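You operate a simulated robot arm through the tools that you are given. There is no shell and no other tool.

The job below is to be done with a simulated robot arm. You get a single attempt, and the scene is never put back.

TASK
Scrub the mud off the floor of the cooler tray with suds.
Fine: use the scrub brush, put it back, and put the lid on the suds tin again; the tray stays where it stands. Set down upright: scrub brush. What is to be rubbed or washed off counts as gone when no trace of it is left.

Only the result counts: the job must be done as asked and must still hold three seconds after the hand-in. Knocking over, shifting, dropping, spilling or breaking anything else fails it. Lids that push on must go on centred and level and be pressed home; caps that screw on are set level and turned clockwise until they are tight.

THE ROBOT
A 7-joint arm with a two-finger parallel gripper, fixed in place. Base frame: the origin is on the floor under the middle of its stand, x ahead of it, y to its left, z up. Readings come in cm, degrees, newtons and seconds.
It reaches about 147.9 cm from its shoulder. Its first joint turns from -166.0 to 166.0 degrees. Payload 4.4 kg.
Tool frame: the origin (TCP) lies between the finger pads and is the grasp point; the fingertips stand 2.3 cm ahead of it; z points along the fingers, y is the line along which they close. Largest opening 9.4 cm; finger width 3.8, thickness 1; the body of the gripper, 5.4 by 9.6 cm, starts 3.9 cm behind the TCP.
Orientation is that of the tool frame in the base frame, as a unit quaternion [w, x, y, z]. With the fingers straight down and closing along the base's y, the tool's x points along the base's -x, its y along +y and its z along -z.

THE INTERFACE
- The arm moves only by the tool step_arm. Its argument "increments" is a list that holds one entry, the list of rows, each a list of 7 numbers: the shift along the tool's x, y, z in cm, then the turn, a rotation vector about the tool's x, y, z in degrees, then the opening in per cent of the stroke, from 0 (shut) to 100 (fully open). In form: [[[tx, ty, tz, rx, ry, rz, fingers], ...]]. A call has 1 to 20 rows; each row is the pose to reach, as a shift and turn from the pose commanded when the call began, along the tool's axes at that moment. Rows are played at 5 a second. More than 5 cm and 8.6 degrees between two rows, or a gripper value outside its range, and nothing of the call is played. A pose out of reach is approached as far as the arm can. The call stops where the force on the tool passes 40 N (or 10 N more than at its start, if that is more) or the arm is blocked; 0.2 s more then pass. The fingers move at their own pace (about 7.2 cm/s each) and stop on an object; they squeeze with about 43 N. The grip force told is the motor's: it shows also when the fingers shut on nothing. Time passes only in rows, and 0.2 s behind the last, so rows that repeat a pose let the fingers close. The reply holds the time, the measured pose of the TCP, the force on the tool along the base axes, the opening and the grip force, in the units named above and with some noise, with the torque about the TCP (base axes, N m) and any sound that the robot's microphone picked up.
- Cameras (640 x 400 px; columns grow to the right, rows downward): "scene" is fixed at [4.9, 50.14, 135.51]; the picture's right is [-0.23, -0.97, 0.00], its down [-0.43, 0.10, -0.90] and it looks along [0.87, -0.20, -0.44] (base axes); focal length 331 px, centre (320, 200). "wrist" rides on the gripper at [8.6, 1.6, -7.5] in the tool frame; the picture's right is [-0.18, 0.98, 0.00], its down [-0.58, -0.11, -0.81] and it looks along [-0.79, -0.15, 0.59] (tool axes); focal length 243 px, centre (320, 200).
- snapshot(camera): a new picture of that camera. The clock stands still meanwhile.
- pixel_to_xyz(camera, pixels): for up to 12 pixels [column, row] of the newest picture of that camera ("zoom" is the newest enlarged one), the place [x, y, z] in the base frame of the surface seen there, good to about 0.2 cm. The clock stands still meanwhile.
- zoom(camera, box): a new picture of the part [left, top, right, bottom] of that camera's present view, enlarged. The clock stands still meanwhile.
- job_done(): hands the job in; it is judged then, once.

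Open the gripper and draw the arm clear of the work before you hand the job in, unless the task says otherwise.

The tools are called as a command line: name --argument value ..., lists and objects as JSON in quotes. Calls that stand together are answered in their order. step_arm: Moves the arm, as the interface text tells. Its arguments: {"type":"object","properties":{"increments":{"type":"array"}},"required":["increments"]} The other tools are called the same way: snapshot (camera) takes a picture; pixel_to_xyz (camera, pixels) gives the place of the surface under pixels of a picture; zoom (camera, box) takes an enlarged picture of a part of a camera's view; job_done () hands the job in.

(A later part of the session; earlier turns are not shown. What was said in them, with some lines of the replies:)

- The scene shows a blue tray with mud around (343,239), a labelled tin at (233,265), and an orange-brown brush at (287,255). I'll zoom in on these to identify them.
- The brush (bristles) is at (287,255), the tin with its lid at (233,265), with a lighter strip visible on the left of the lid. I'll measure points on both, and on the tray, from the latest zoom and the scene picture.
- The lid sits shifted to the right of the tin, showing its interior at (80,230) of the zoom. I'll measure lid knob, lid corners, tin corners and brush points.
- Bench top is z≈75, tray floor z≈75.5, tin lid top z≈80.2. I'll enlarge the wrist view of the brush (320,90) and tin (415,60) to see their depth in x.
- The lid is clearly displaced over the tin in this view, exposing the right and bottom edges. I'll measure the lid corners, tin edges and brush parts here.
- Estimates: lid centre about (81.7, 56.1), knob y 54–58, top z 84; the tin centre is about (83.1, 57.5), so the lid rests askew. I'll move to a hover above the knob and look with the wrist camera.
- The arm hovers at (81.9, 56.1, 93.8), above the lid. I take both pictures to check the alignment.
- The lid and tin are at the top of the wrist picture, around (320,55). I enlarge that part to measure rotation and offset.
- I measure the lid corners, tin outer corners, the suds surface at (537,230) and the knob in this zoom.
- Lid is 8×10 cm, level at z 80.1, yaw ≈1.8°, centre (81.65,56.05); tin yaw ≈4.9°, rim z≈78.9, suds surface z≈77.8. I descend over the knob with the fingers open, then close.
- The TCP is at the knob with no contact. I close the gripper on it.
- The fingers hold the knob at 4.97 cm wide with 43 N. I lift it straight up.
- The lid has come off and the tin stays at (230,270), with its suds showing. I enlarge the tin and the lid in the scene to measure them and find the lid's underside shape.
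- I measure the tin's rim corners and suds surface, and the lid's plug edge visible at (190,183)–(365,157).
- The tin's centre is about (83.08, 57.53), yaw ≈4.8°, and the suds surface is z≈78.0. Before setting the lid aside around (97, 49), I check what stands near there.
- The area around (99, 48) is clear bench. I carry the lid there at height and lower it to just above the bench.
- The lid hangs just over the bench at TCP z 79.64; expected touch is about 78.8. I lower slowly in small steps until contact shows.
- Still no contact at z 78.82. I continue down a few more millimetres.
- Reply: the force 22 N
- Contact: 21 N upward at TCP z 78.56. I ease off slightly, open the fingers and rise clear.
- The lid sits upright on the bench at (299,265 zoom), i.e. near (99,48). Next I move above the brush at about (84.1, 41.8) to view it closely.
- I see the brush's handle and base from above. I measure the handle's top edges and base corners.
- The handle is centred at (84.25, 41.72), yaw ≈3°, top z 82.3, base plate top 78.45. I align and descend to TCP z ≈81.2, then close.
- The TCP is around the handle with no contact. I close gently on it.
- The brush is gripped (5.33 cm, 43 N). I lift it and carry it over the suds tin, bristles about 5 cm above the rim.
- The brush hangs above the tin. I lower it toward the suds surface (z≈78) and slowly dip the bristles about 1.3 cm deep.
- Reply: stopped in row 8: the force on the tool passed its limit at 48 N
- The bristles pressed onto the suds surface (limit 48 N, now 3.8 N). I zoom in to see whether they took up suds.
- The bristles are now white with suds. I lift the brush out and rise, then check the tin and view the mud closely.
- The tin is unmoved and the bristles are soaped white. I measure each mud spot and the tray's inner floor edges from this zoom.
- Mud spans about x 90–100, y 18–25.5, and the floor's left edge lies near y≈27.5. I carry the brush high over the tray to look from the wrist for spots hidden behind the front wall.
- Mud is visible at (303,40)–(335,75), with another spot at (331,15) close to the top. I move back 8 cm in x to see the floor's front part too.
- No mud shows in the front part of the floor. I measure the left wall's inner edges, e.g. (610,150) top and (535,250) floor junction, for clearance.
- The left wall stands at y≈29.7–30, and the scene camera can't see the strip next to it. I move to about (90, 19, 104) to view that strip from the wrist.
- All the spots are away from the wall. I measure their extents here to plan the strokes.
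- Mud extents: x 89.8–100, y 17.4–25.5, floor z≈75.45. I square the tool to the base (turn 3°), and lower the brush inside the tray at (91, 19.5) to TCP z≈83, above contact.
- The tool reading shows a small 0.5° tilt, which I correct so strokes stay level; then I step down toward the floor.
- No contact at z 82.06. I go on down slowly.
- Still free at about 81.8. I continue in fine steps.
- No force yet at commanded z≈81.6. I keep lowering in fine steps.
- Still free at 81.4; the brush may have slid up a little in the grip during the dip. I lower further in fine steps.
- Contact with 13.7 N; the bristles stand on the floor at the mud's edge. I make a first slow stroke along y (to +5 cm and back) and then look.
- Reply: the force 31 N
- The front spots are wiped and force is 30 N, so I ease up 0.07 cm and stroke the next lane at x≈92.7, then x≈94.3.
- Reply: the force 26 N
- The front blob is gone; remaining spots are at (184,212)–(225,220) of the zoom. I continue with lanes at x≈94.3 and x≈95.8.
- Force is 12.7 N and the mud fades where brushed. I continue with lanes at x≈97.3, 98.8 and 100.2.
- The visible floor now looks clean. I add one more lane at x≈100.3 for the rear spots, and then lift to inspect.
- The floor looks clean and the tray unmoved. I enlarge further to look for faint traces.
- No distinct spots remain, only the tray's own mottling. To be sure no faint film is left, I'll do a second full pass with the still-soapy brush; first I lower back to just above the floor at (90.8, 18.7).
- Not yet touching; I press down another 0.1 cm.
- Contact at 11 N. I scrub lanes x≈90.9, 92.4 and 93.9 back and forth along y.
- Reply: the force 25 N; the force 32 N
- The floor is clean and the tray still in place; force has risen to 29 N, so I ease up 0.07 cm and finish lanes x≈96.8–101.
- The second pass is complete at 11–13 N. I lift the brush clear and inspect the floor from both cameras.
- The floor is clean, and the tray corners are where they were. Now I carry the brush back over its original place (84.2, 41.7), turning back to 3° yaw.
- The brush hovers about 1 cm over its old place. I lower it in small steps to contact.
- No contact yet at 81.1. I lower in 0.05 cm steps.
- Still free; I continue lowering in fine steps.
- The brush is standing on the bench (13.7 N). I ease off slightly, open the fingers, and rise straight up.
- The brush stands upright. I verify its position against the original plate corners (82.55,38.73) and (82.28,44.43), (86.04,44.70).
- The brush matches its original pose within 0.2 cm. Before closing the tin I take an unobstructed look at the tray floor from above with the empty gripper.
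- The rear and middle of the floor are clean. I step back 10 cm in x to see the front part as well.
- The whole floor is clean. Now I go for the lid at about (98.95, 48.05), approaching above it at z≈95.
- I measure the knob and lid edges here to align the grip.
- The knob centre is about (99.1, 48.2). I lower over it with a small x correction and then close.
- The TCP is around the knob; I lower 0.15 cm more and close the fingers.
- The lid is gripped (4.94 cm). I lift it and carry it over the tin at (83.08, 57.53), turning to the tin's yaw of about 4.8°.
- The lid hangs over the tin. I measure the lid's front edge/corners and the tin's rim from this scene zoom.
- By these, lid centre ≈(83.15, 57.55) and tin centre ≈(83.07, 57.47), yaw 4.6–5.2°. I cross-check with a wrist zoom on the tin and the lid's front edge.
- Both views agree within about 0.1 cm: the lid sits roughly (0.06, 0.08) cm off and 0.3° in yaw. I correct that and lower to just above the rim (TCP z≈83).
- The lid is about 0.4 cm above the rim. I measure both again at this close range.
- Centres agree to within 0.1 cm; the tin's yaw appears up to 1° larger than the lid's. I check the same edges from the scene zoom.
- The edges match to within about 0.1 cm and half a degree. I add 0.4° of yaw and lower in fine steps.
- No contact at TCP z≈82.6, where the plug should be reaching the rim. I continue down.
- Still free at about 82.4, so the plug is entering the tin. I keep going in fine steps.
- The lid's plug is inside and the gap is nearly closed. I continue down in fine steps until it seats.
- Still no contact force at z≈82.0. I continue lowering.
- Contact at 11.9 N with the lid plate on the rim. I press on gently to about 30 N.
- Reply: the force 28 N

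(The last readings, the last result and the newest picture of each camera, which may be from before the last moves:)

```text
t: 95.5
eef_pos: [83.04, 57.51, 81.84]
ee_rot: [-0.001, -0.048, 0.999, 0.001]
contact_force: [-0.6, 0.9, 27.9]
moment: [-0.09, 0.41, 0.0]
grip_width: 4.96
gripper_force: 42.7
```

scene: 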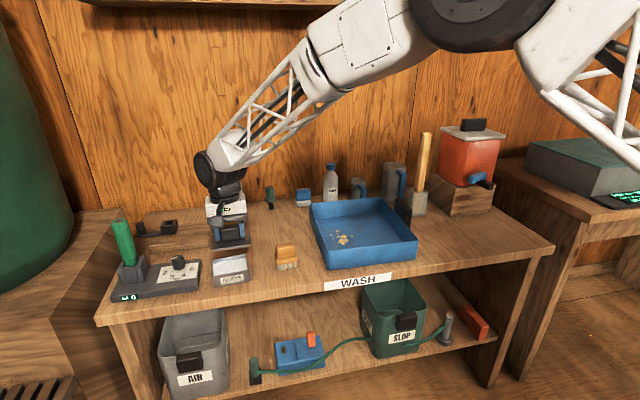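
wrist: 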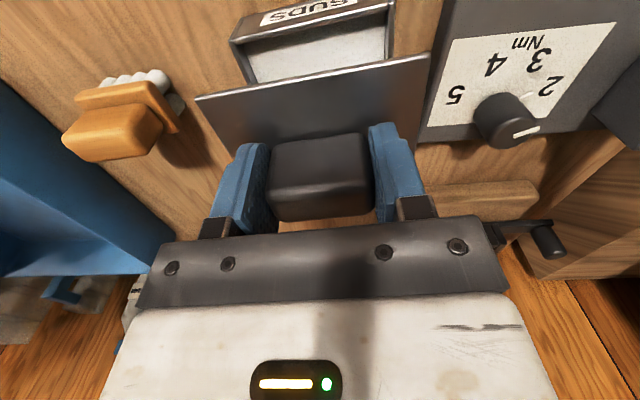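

The lid is pressed with 28 N. I release it, rise, and check how it sits.

step_arm --increments '[[[0, 0, -0.1, 0, 0, 0, 0], [0, 0, -0.1, 0, 0, 0, 58], [0, 0, -0.1, 0, 0, 0, 65], [0, 0, -0.1, 0, 0, 0, 80], [0, 0, -0.1, 0, 0, 0, 80], [0, 0, -1.5, 0, 0, 0, 80], [0, 0, -4.0, 0, 0, 0, 80], [0, 0, -7.0, 0, 0, 0, 80], [0, 0, -11.0, 0, 0, 0, 80]]]'

zoom --camera "scene" --box '[205, 240, 265, 290]'

zoom --camera "wrist" --box '[220, 0, 420, 125]'

```text
t: 97.5
eef_pos: [83.07, 57.51, 92.62]
ee_rot: [-0.002, -0.048, 0.999, 0.0]
contact_force: [0.3, -1.4, -1.1]
moment: [0.0, -0.02, 0.0]
grip_width: 7.52
gripper_force: 0.0
```

```text
8.00 times, centred on (235, 265) of scene
```

zoom: 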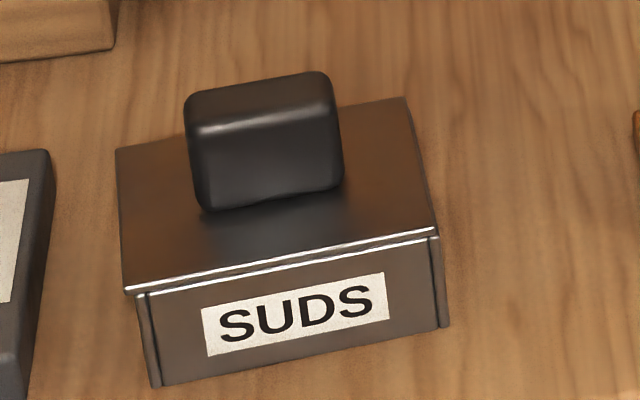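

```text
3.20 times, centred on (320, 62) of wrist
```

zoom: 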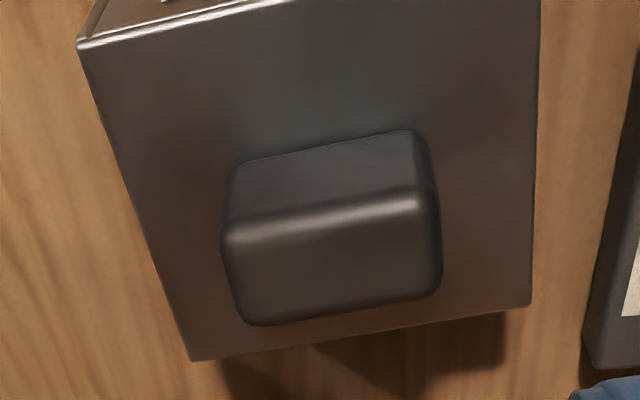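

The lid appears to have shifted slightly toward +y on release. I measure lid and tin corners in this picture.

pixel_to_xyz --camera "zoom" --pixels '[[82, 45], [192, 357], [530, 304], [534, 150], [538, 30], [130, 190], [360, 330], [232, 240], [415, 195], [245, 318], [430, 290], [330, 265]]'

zoom --camera "scene" --box '[205, 240, 265, 290]'

```text
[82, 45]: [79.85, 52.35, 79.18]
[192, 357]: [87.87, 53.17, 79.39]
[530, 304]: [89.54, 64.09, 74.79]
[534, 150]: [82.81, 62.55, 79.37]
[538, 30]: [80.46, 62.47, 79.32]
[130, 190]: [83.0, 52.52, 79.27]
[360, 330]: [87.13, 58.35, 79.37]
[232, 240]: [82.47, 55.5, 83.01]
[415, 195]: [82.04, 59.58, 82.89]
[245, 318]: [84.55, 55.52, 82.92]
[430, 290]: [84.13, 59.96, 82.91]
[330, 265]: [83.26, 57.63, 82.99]
```

```text
8.00 times, centred on (235, 265) of scene
```

zoom: 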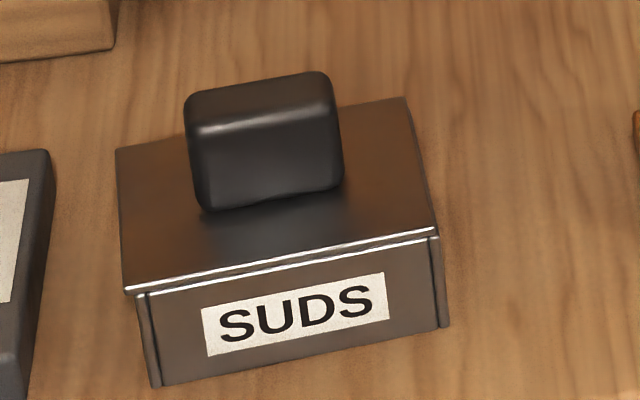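

pixel_to_xyz --camera "zoom" --pixels '[[126, 290], [434, 230], [200, 276], [280, 260], [360, 245], [139, 298], [440, 238], [118, 150], [404, 98], [121, 220], [422, 165], [156, 384]]'

```text
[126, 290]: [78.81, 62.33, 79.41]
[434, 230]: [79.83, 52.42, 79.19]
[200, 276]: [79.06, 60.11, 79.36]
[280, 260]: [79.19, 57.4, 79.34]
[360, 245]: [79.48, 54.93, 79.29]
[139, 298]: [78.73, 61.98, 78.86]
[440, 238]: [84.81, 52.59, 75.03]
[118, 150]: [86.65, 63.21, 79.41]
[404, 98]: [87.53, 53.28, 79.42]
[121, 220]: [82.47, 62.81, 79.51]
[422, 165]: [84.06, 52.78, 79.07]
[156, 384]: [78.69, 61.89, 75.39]
```

The lid is seated but sits about 0.3 cm toward +y (it moved as the fingers let go). I'll recentre it without squeezing: lower around the knob and close just to the knob's width (≈53%).

step_arm --increments '[[[0, 0, 3.0, 0, 0, 0, 80], [0, 0, 6.0, 0, 0, 0, 80], [0, 0, 8.5, 0, 0, 0, 80], [0, 0, 10.0, 0, 0, 0, 80], [0, 0, 10.5, 0, 0, 0, 80], [0, 0, 10.5, 0, 0, 0, 70], [0, 0, 10.5, 0, 0, 0, 63], [0, 0, 10.5, 0, 0, 0, 60], [0, 0, 10.5, 0, 0, 0, 58], [0, 0, 10.5, 0, 0, 0, 57]]]'

zoom --camera "scene" --box '[205, 240, 265, 290]'

```text
t: 99.7
eef_pos: [83.04, 57.5, 82.32]
ee_rot: [-0.001, -0.048, 0.999, 0.0]
contact_force: [0.2, 1.0, -0.7]
moment: [-0.01, -0.02, -0.02]
grip_width: 5.38
gripper_force: 0.0
```

```text
8.00 times, centred on (235, 265) of scene
```

zoom: 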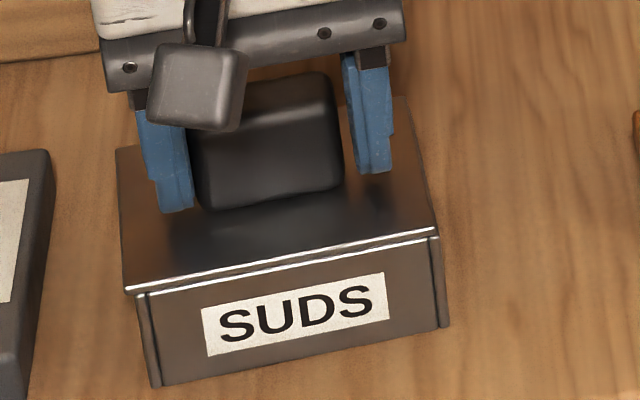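

The +y finger is close to the knob while the other has a gap, as expected. I close slowly to 53%.

step_arm --increments '[[[0, 0, 0, 0, 0, 0, 56.5], [0, 0, 0, 0, 0, 0, 56], [0, 0, 0, 0, 0, 0, 55.5], [0, 0, 0, 0, 0, 0, 55], [0, 0, 0, 0, 0, 0, 54.5], [0, 0, 0, 0, 0, 0, 54], [0, 0, 0, 0, 0, 0, 53.5], [0, 0, 0, 0, 0, 0, 53.2], [0, 0, 0, 0, 0, 0, 53.2]]]'

zoom --camera "scene" --box '[205, 240, 265, 290]'

```text
t: 101.7
eef_pos: [83.04, 57.48, 82.2]
ee_rot: [-0.002, -0.048, 0.999, 0.001]
contact_force: [0.9, -1.3, -0.9]
moment: [0.02, 0.01, 0.01]
grip_width: 5.03
gripper_force: 0.5
```

```text
8.00 times, centred on (235, 265) of scene
```

zoom: 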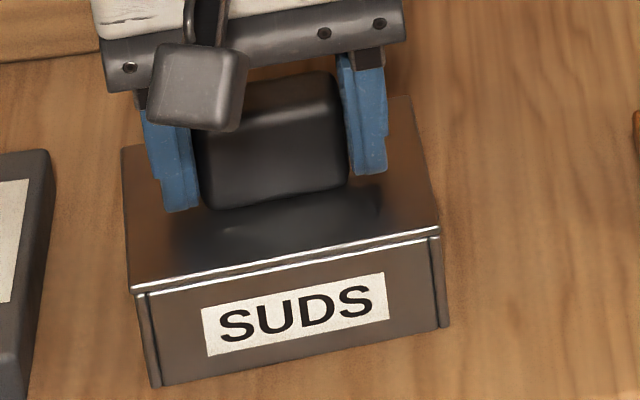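

The lid is recentred (corners at (131,290) and (440,228)), and the tin hasn't moved. I open slowly in small steps, then rise.

step_arm --increments '[[[0, 0, 0, 0, 0, 0, 53.5], [0, 0, 0, 0, 0, 0, 54], [0, 0, 0, 0, 0, 0, 54.5], [0, 0, 0, 0, 0, 0, 55], [0, 0, 0, 0, 0, 0, 56], [0, 0, 0, 0, 0, 0, 58], [0, 0, 0, 0, 0, 0, 62], [0, 0, 0, 0, 0, 0, 70], [0, 0, 0, 0, 0, 0, 75], [0, 0, -2, 0, 0, 0, 75], [0, 0, -4.5, 0, 0, 0, 75], [0, 0, -7, 0, 0, 0, 75], [0, 0, -10.5, 0, 0, 0, 75]]]'

zoom --camera "wrist" --box '[220, 0, 420, 125]'

zoom --camera "scene" --box '[205, 240, 265, 290]'

```text
t: 104.5
eef_pos: [82.92, 57.42, 92.7]
ee_rot: [-0.002, -0.047, 0.999, 0.0]
contact_force: [-0.1, 0.0, 0.1]
moment: [0.0, 0.0, -0.02]
grip_width: 7.05
gripper_force: 0.1
```

```text
3.20 times, centred on (320, 62) of wrist
```

zoom: 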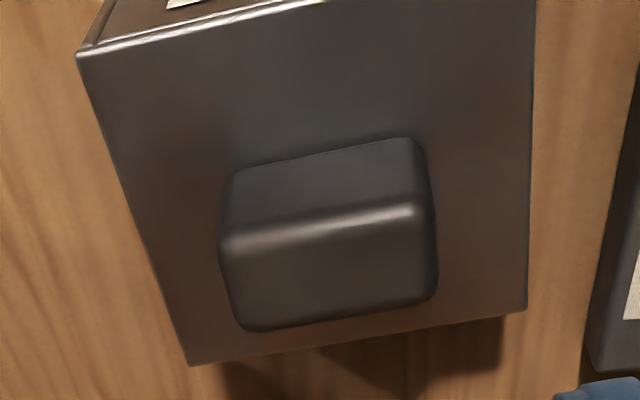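

```text
8.00 times, centred on (235, 265) of scene
```

zoom: 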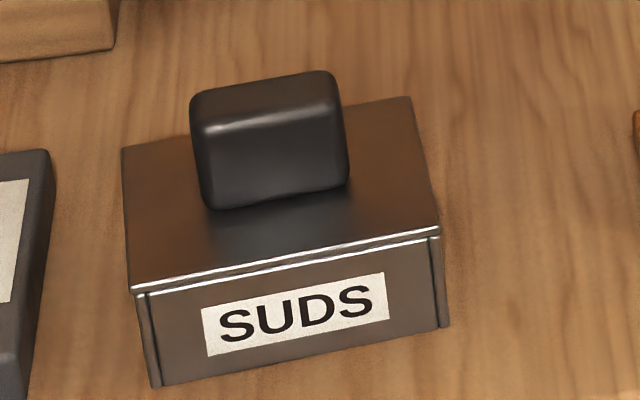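

The lid stayed put this time. I measure lid corners against the tin's outer corners.

pixel_to_xyz --camera "zoom" --pixels '[[131, 290], [437, 230], [200, 276], [280, 261], [360, 245], [140, 310], [444, 260], [123, 150], [410, 98], [126, 220], [427, 165], [157, 383]]'

pixel_to_xyz --camera "zoom" --pixels '[[148, 340], [152, 365], [446, 300], [448, 322], [138, 298], [441, 240], [160, 282], [400, 236], [150, 200], [400, 150], [170, 150], [380, 110]]'

```text
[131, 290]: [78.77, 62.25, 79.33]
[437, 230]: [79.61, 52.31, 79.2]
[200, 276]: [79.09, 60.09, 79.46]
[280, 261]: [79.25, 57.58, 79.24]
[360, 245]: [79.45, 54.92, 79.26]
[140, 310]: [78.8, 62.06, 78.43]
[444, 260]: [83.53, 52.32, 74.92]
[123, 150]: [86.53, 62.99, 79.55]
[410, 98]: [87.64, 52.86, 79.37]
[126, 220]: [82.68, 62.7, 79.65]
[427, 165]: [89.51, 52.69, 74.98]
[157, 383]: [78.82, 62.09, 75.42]
```

```text
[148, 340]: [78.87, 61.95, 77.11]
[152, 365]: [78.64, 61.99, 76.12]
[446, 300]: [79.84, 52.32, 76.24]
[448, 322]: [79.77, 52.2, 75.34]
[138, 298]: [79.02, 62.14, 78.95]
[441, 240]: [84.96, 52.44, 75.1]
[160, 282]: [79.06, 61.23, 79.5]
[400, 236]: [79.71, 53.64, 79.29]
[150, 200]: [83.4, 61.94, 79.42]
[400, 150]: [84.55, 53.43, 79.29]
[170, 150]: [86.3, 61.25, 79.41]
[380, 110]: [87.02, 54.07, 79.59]
```

The lid is centred within about 0.1 cm. I shut the fingers and lower their tips onto the knob top (z≈83.0) to press the lid home.

step_arm --increments '[[[0, 0.05, 0, 0, 0, 0, 40], [0, 0.05, 1.5, 0, 0, 0, 10], [0, 0.05, 3.5, 0, 0, 0, 0], [0, 0.05, 5.5, 0, 0, 0, 0], [0, 0.05, 6.6, 0, 0, 0, 0], [0, 0.05, 7.0, 0, 0, 0, 0], [0, 0.05, 7.1, 0, 0, 0, 0]]]'

```text
t: 106.0
eef_pos: [83.08, 57.41, 85.66]
ee_rot: [-0.003, -0.047, 0.999, 0.0]
contact_force: [0.8, 0.4, -0.6]
moment: [0.0, 0.02, 0.03]
grip_width: 0.0
gripper_force: 41.9
```

The tips are just above the knob at TCP z≈85.6. I press down in fine steps.

step_arm --increments '[[[0, 0, 0.1, 0, 0, 0, 0], [0, 0, 0.2, 0, 0, 0, 0], [0, 0, 0.25, 0, 0, 0, 0], [0, 0, 0.3, 0, 0, 0, 0]]]'

```text
t: 107.0
eef_pos: [83.14, 57.4, 85.37]
ee_rot: [-0.001, -0.048, 0.999, 0.0]
contact_force: [-5.9, -2.8, 20.0]
moment: [-0.03, 0.04, -0.03]
grip_width: 0.0
gripper_force: 42.2
```

The press is at 20 N on the knob. I go on to about 35 N.

step_arm --increments '[[[0, 0, 0.03, 0, 0, 0, 0], [0, 0, 0.06, 0, 0, 0, 0], [0, 0, 0.09, 0, 0, 0, 0], [0, 0, 0.09, 0, 0, 0, 0]]]'

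zoom --camera "scene" --box '[205, 240, 265, 290]'

```text
t: 108.2
eef_pos: [83.18, 57.54, 85.56]
ee_rot: [0.0, -0.049, 0.999, 0.001]
contact_force: [0.2, 0.8, 5.9]
moment: [0.04, -0.05, 0.07]
grip_width: 0.0
gripper_force: 42.3
stopped in row 4: the force on the tool passed its limit at 41 N (the readings are from after the stop); the commanded pose is now the measured one
```

```text
8.00 times, centred on (235, 265) of scene
```

zoom: 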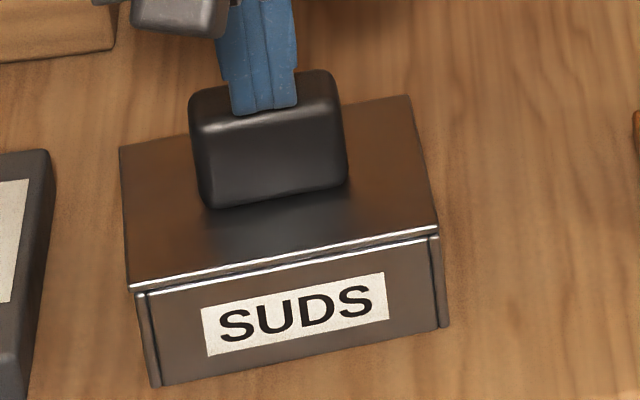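

The press reached 41 N. I rise straight up and inspect the lid closely from both cameras.

step_arm --increments '[[[0, 0, -0.5, 0, 0, 0, 0], [0, 0, -2.5, 0, 0, 0, 0], [0, 0, -5.5, 0, 0, 0, 0], [0, 0, -8.5, 0, 0, 0, 30], [0, 0, -8.5, 0, 0, 0, 60]]]'

zoom --camera "scene" --box '[213, 248, 258, 288]'

zoom --camera "wrist" --box '[220, 0, 420, 125]'

```text
t: 109.4
eef_pos: [83.11, 57.62, 94.03]
ee_rot: [-0.001, -0.048, 0.999, 0.001]
contact_force: [0.0, -0.4, -0.3]
moment: [0.0, 0.03, -0.03]
grip_width: 5.66
gripper_force: 0.0
```

```text
10.00 times, centred on (236, 268) of scene
```

zoom: 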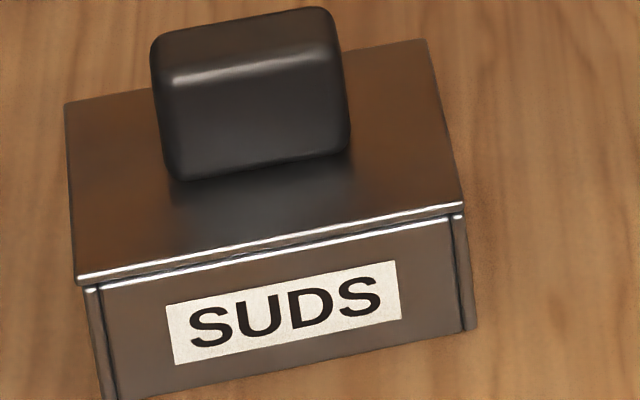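

```text
3.20 times, centred on (320, 62) of wrist
```

zoom: 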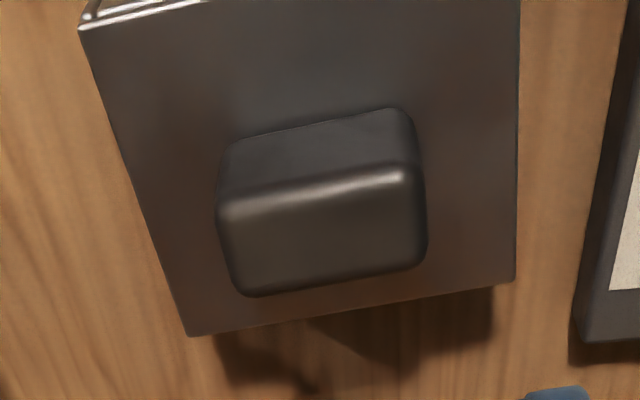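

I measure again how the lid sits over the tin after the press: left and right edges of both.

pixel_to_xyz --camera "zoom" --pixels '[[86, 30], [190, 333], [511, 278], [516, 150], [517, 60], [130, 160], [160, 250], [300, 312], [420, 293], [225, 225], [420, 180], [320, 225]]'

zoom --camera "scene" --box '[213, 248, 258, 288]'

```text
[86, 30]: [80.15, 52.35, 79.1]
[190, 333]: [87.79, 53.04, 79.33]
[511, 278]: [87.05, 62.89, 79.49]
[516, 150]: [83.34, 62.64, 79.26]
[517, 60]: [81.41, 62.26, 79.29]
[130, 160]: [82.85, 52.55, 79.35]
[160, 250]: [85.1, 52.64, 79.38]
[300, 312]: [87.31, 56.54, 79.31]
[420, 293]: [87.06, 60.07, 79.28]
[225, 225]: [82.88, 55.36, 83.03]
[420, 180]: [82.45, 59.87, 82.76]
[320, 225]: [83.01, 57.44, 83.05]
```

```text
10.00 times, centred on (236, 268) of scene
```

zoom: 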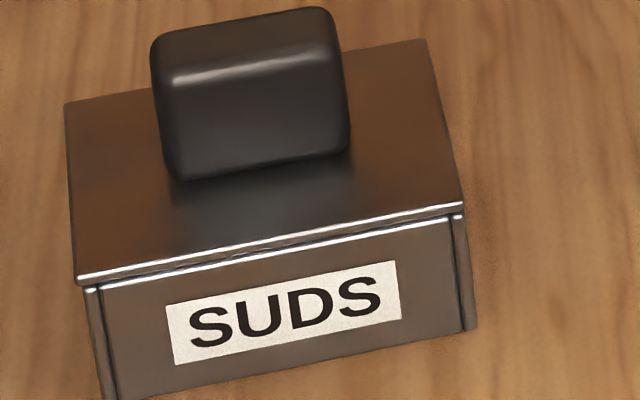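

Offsets are near the measurement noise. I zoom tightly on the left and right front corners to judge the overhang on each side.

zoom --camera "scene" --box '[213, 270, 229, 280]'

pixel_to_xyz --camera "zoom" --pixels '[[320, 200], [200, 200], [260, 220], [400, 200]]'

zoom --camera "scene" --box '[246, 264, 262, 274]'

```text
16.00 times, centred on (221, 275) of scene
```

zoom: 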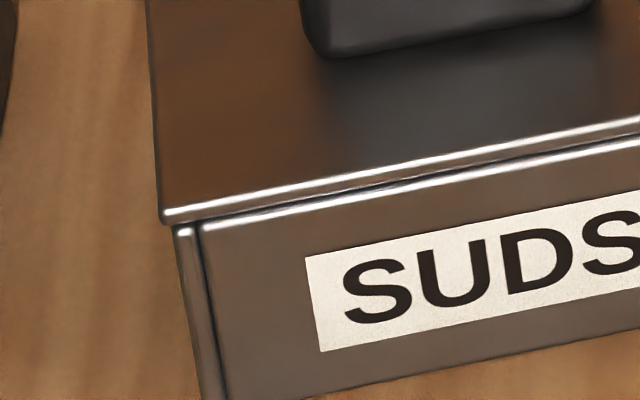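

```text
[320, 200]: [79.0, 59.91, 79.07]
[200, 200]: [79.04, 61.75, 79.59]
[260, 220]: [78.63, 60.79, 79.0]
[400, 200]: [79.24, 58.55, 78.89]
```

```text
16.00 times, centred on (254, 269) of scene
```

zoom: 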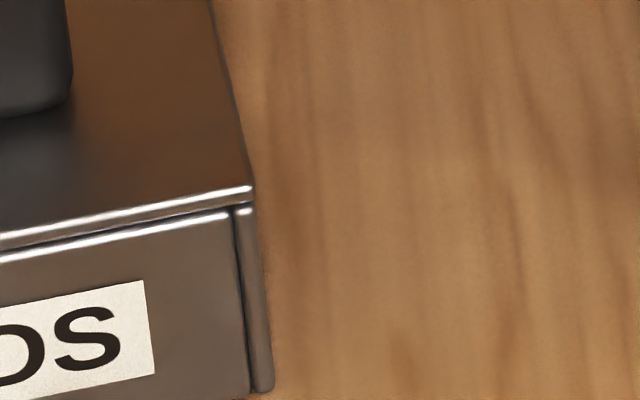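

On the enlarged corners the lid overhangs about 0.2 cm left and 0.0 cm right, so it is centred within 0.1 cm, level and flush on the rim. I open the gripper and draw the arm up and back toward its start position.

step_arm --increments '[[[0, 0, -3, 0, 0, 0, 80], [0.5, 0, -6, 0, 0, 0, 100], [3.0, -2.5, -9, 0, 0, 0, 100], [5.5, -5.0, -12, 0, 0, 0, 100], [8.0, -8.0, -14, 0, 0, 0, 100], [10.0, -11.0, -15.5, 0, 0, 0, 100], [10.5, -13.0, -16, 0, 0, 0, 100], [10.5, -13.0, -16, 0, 0, 0, 100]]]'

snapshot --camera "scene"

zoom --camera "scene" --box '[200, 200, 430, 300]'

snapshot --camera "wrist"

```text
t: 111.2
eef_pos: [73.82, 43.54, 109.77]
ee_rot: [0.0, -0.048, 0.999, 0.001]
contact_force: [-0.4, -0.4, 0.3]
moment: [0.0, 0.02, -0.02]
grip_width: 9.4
gripper_force: 0.1
```

```text
taken
```

scene: 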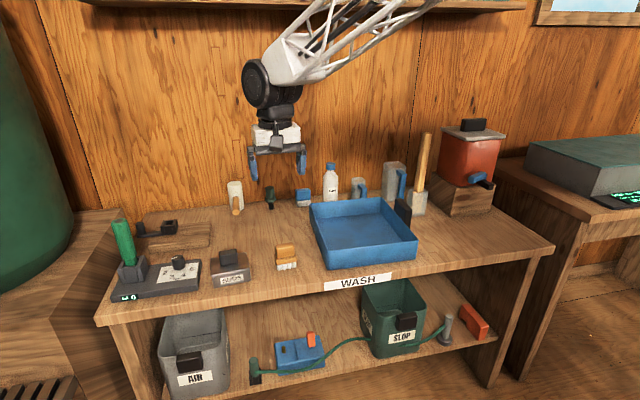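

```text
2.78 times, centred on (315, 250) of scene
```

zoom: 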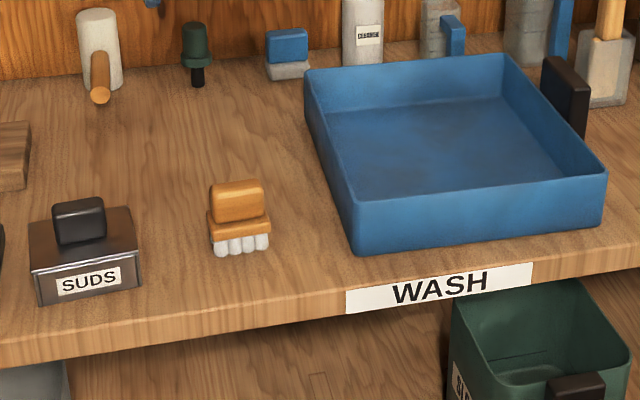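

```text
taken
```

wrist: 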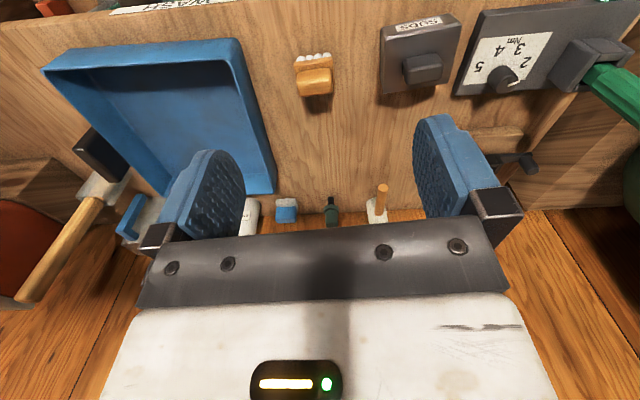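

Everything is in place: tray clean and unmoved, brush upright at (287,255), lid on the tin at (230,265). I take one last close look at the lid from this wrist view to check front/back centring.

zoom --camera "wrist" --box '[370, 0, 480, 110]'

```text
3.64 times, centred on (425, 55) of wrist
```

zoom: 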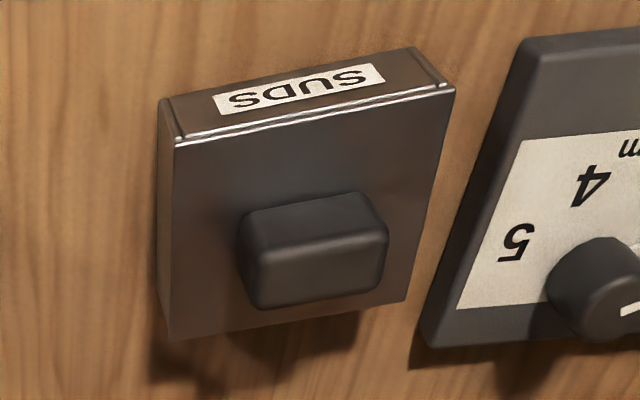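

The lid sits flush and square on the tin, the brush is upright in its place, the tray floor is clean, and the arm is clear with the gripper open. I hand the job in.

job_done

```text
The job is handed in.
```

The mud is scrubbed off the tray floor with suds, and the job is handed in. I don't have the verdict yet.

- **Mud:** I went over the muddy area twice with the soaped brush. Close-up views from both cameras showed no spots left, only the tray's own mottled colour.
- **Tray:** it looks to be where it was before the scrubbing.
- **Scrub brush:** it stands upright in its original place, within 0.2 cm. Its bristles are still white with suds.
- **Suds tin lid:** it was lying askew on the tin at the start. It is now on the tin, level and flush, and I pressed it down with about 41 N. It sits about 0.1 cm off centre, which is close to what I can measure. It slid about 0.3 cm when I first let go, so I recentred it before that final press.

I saw nothing else knocked, spilled or moved. I drew the arm clear and opened the gripper before handing in.
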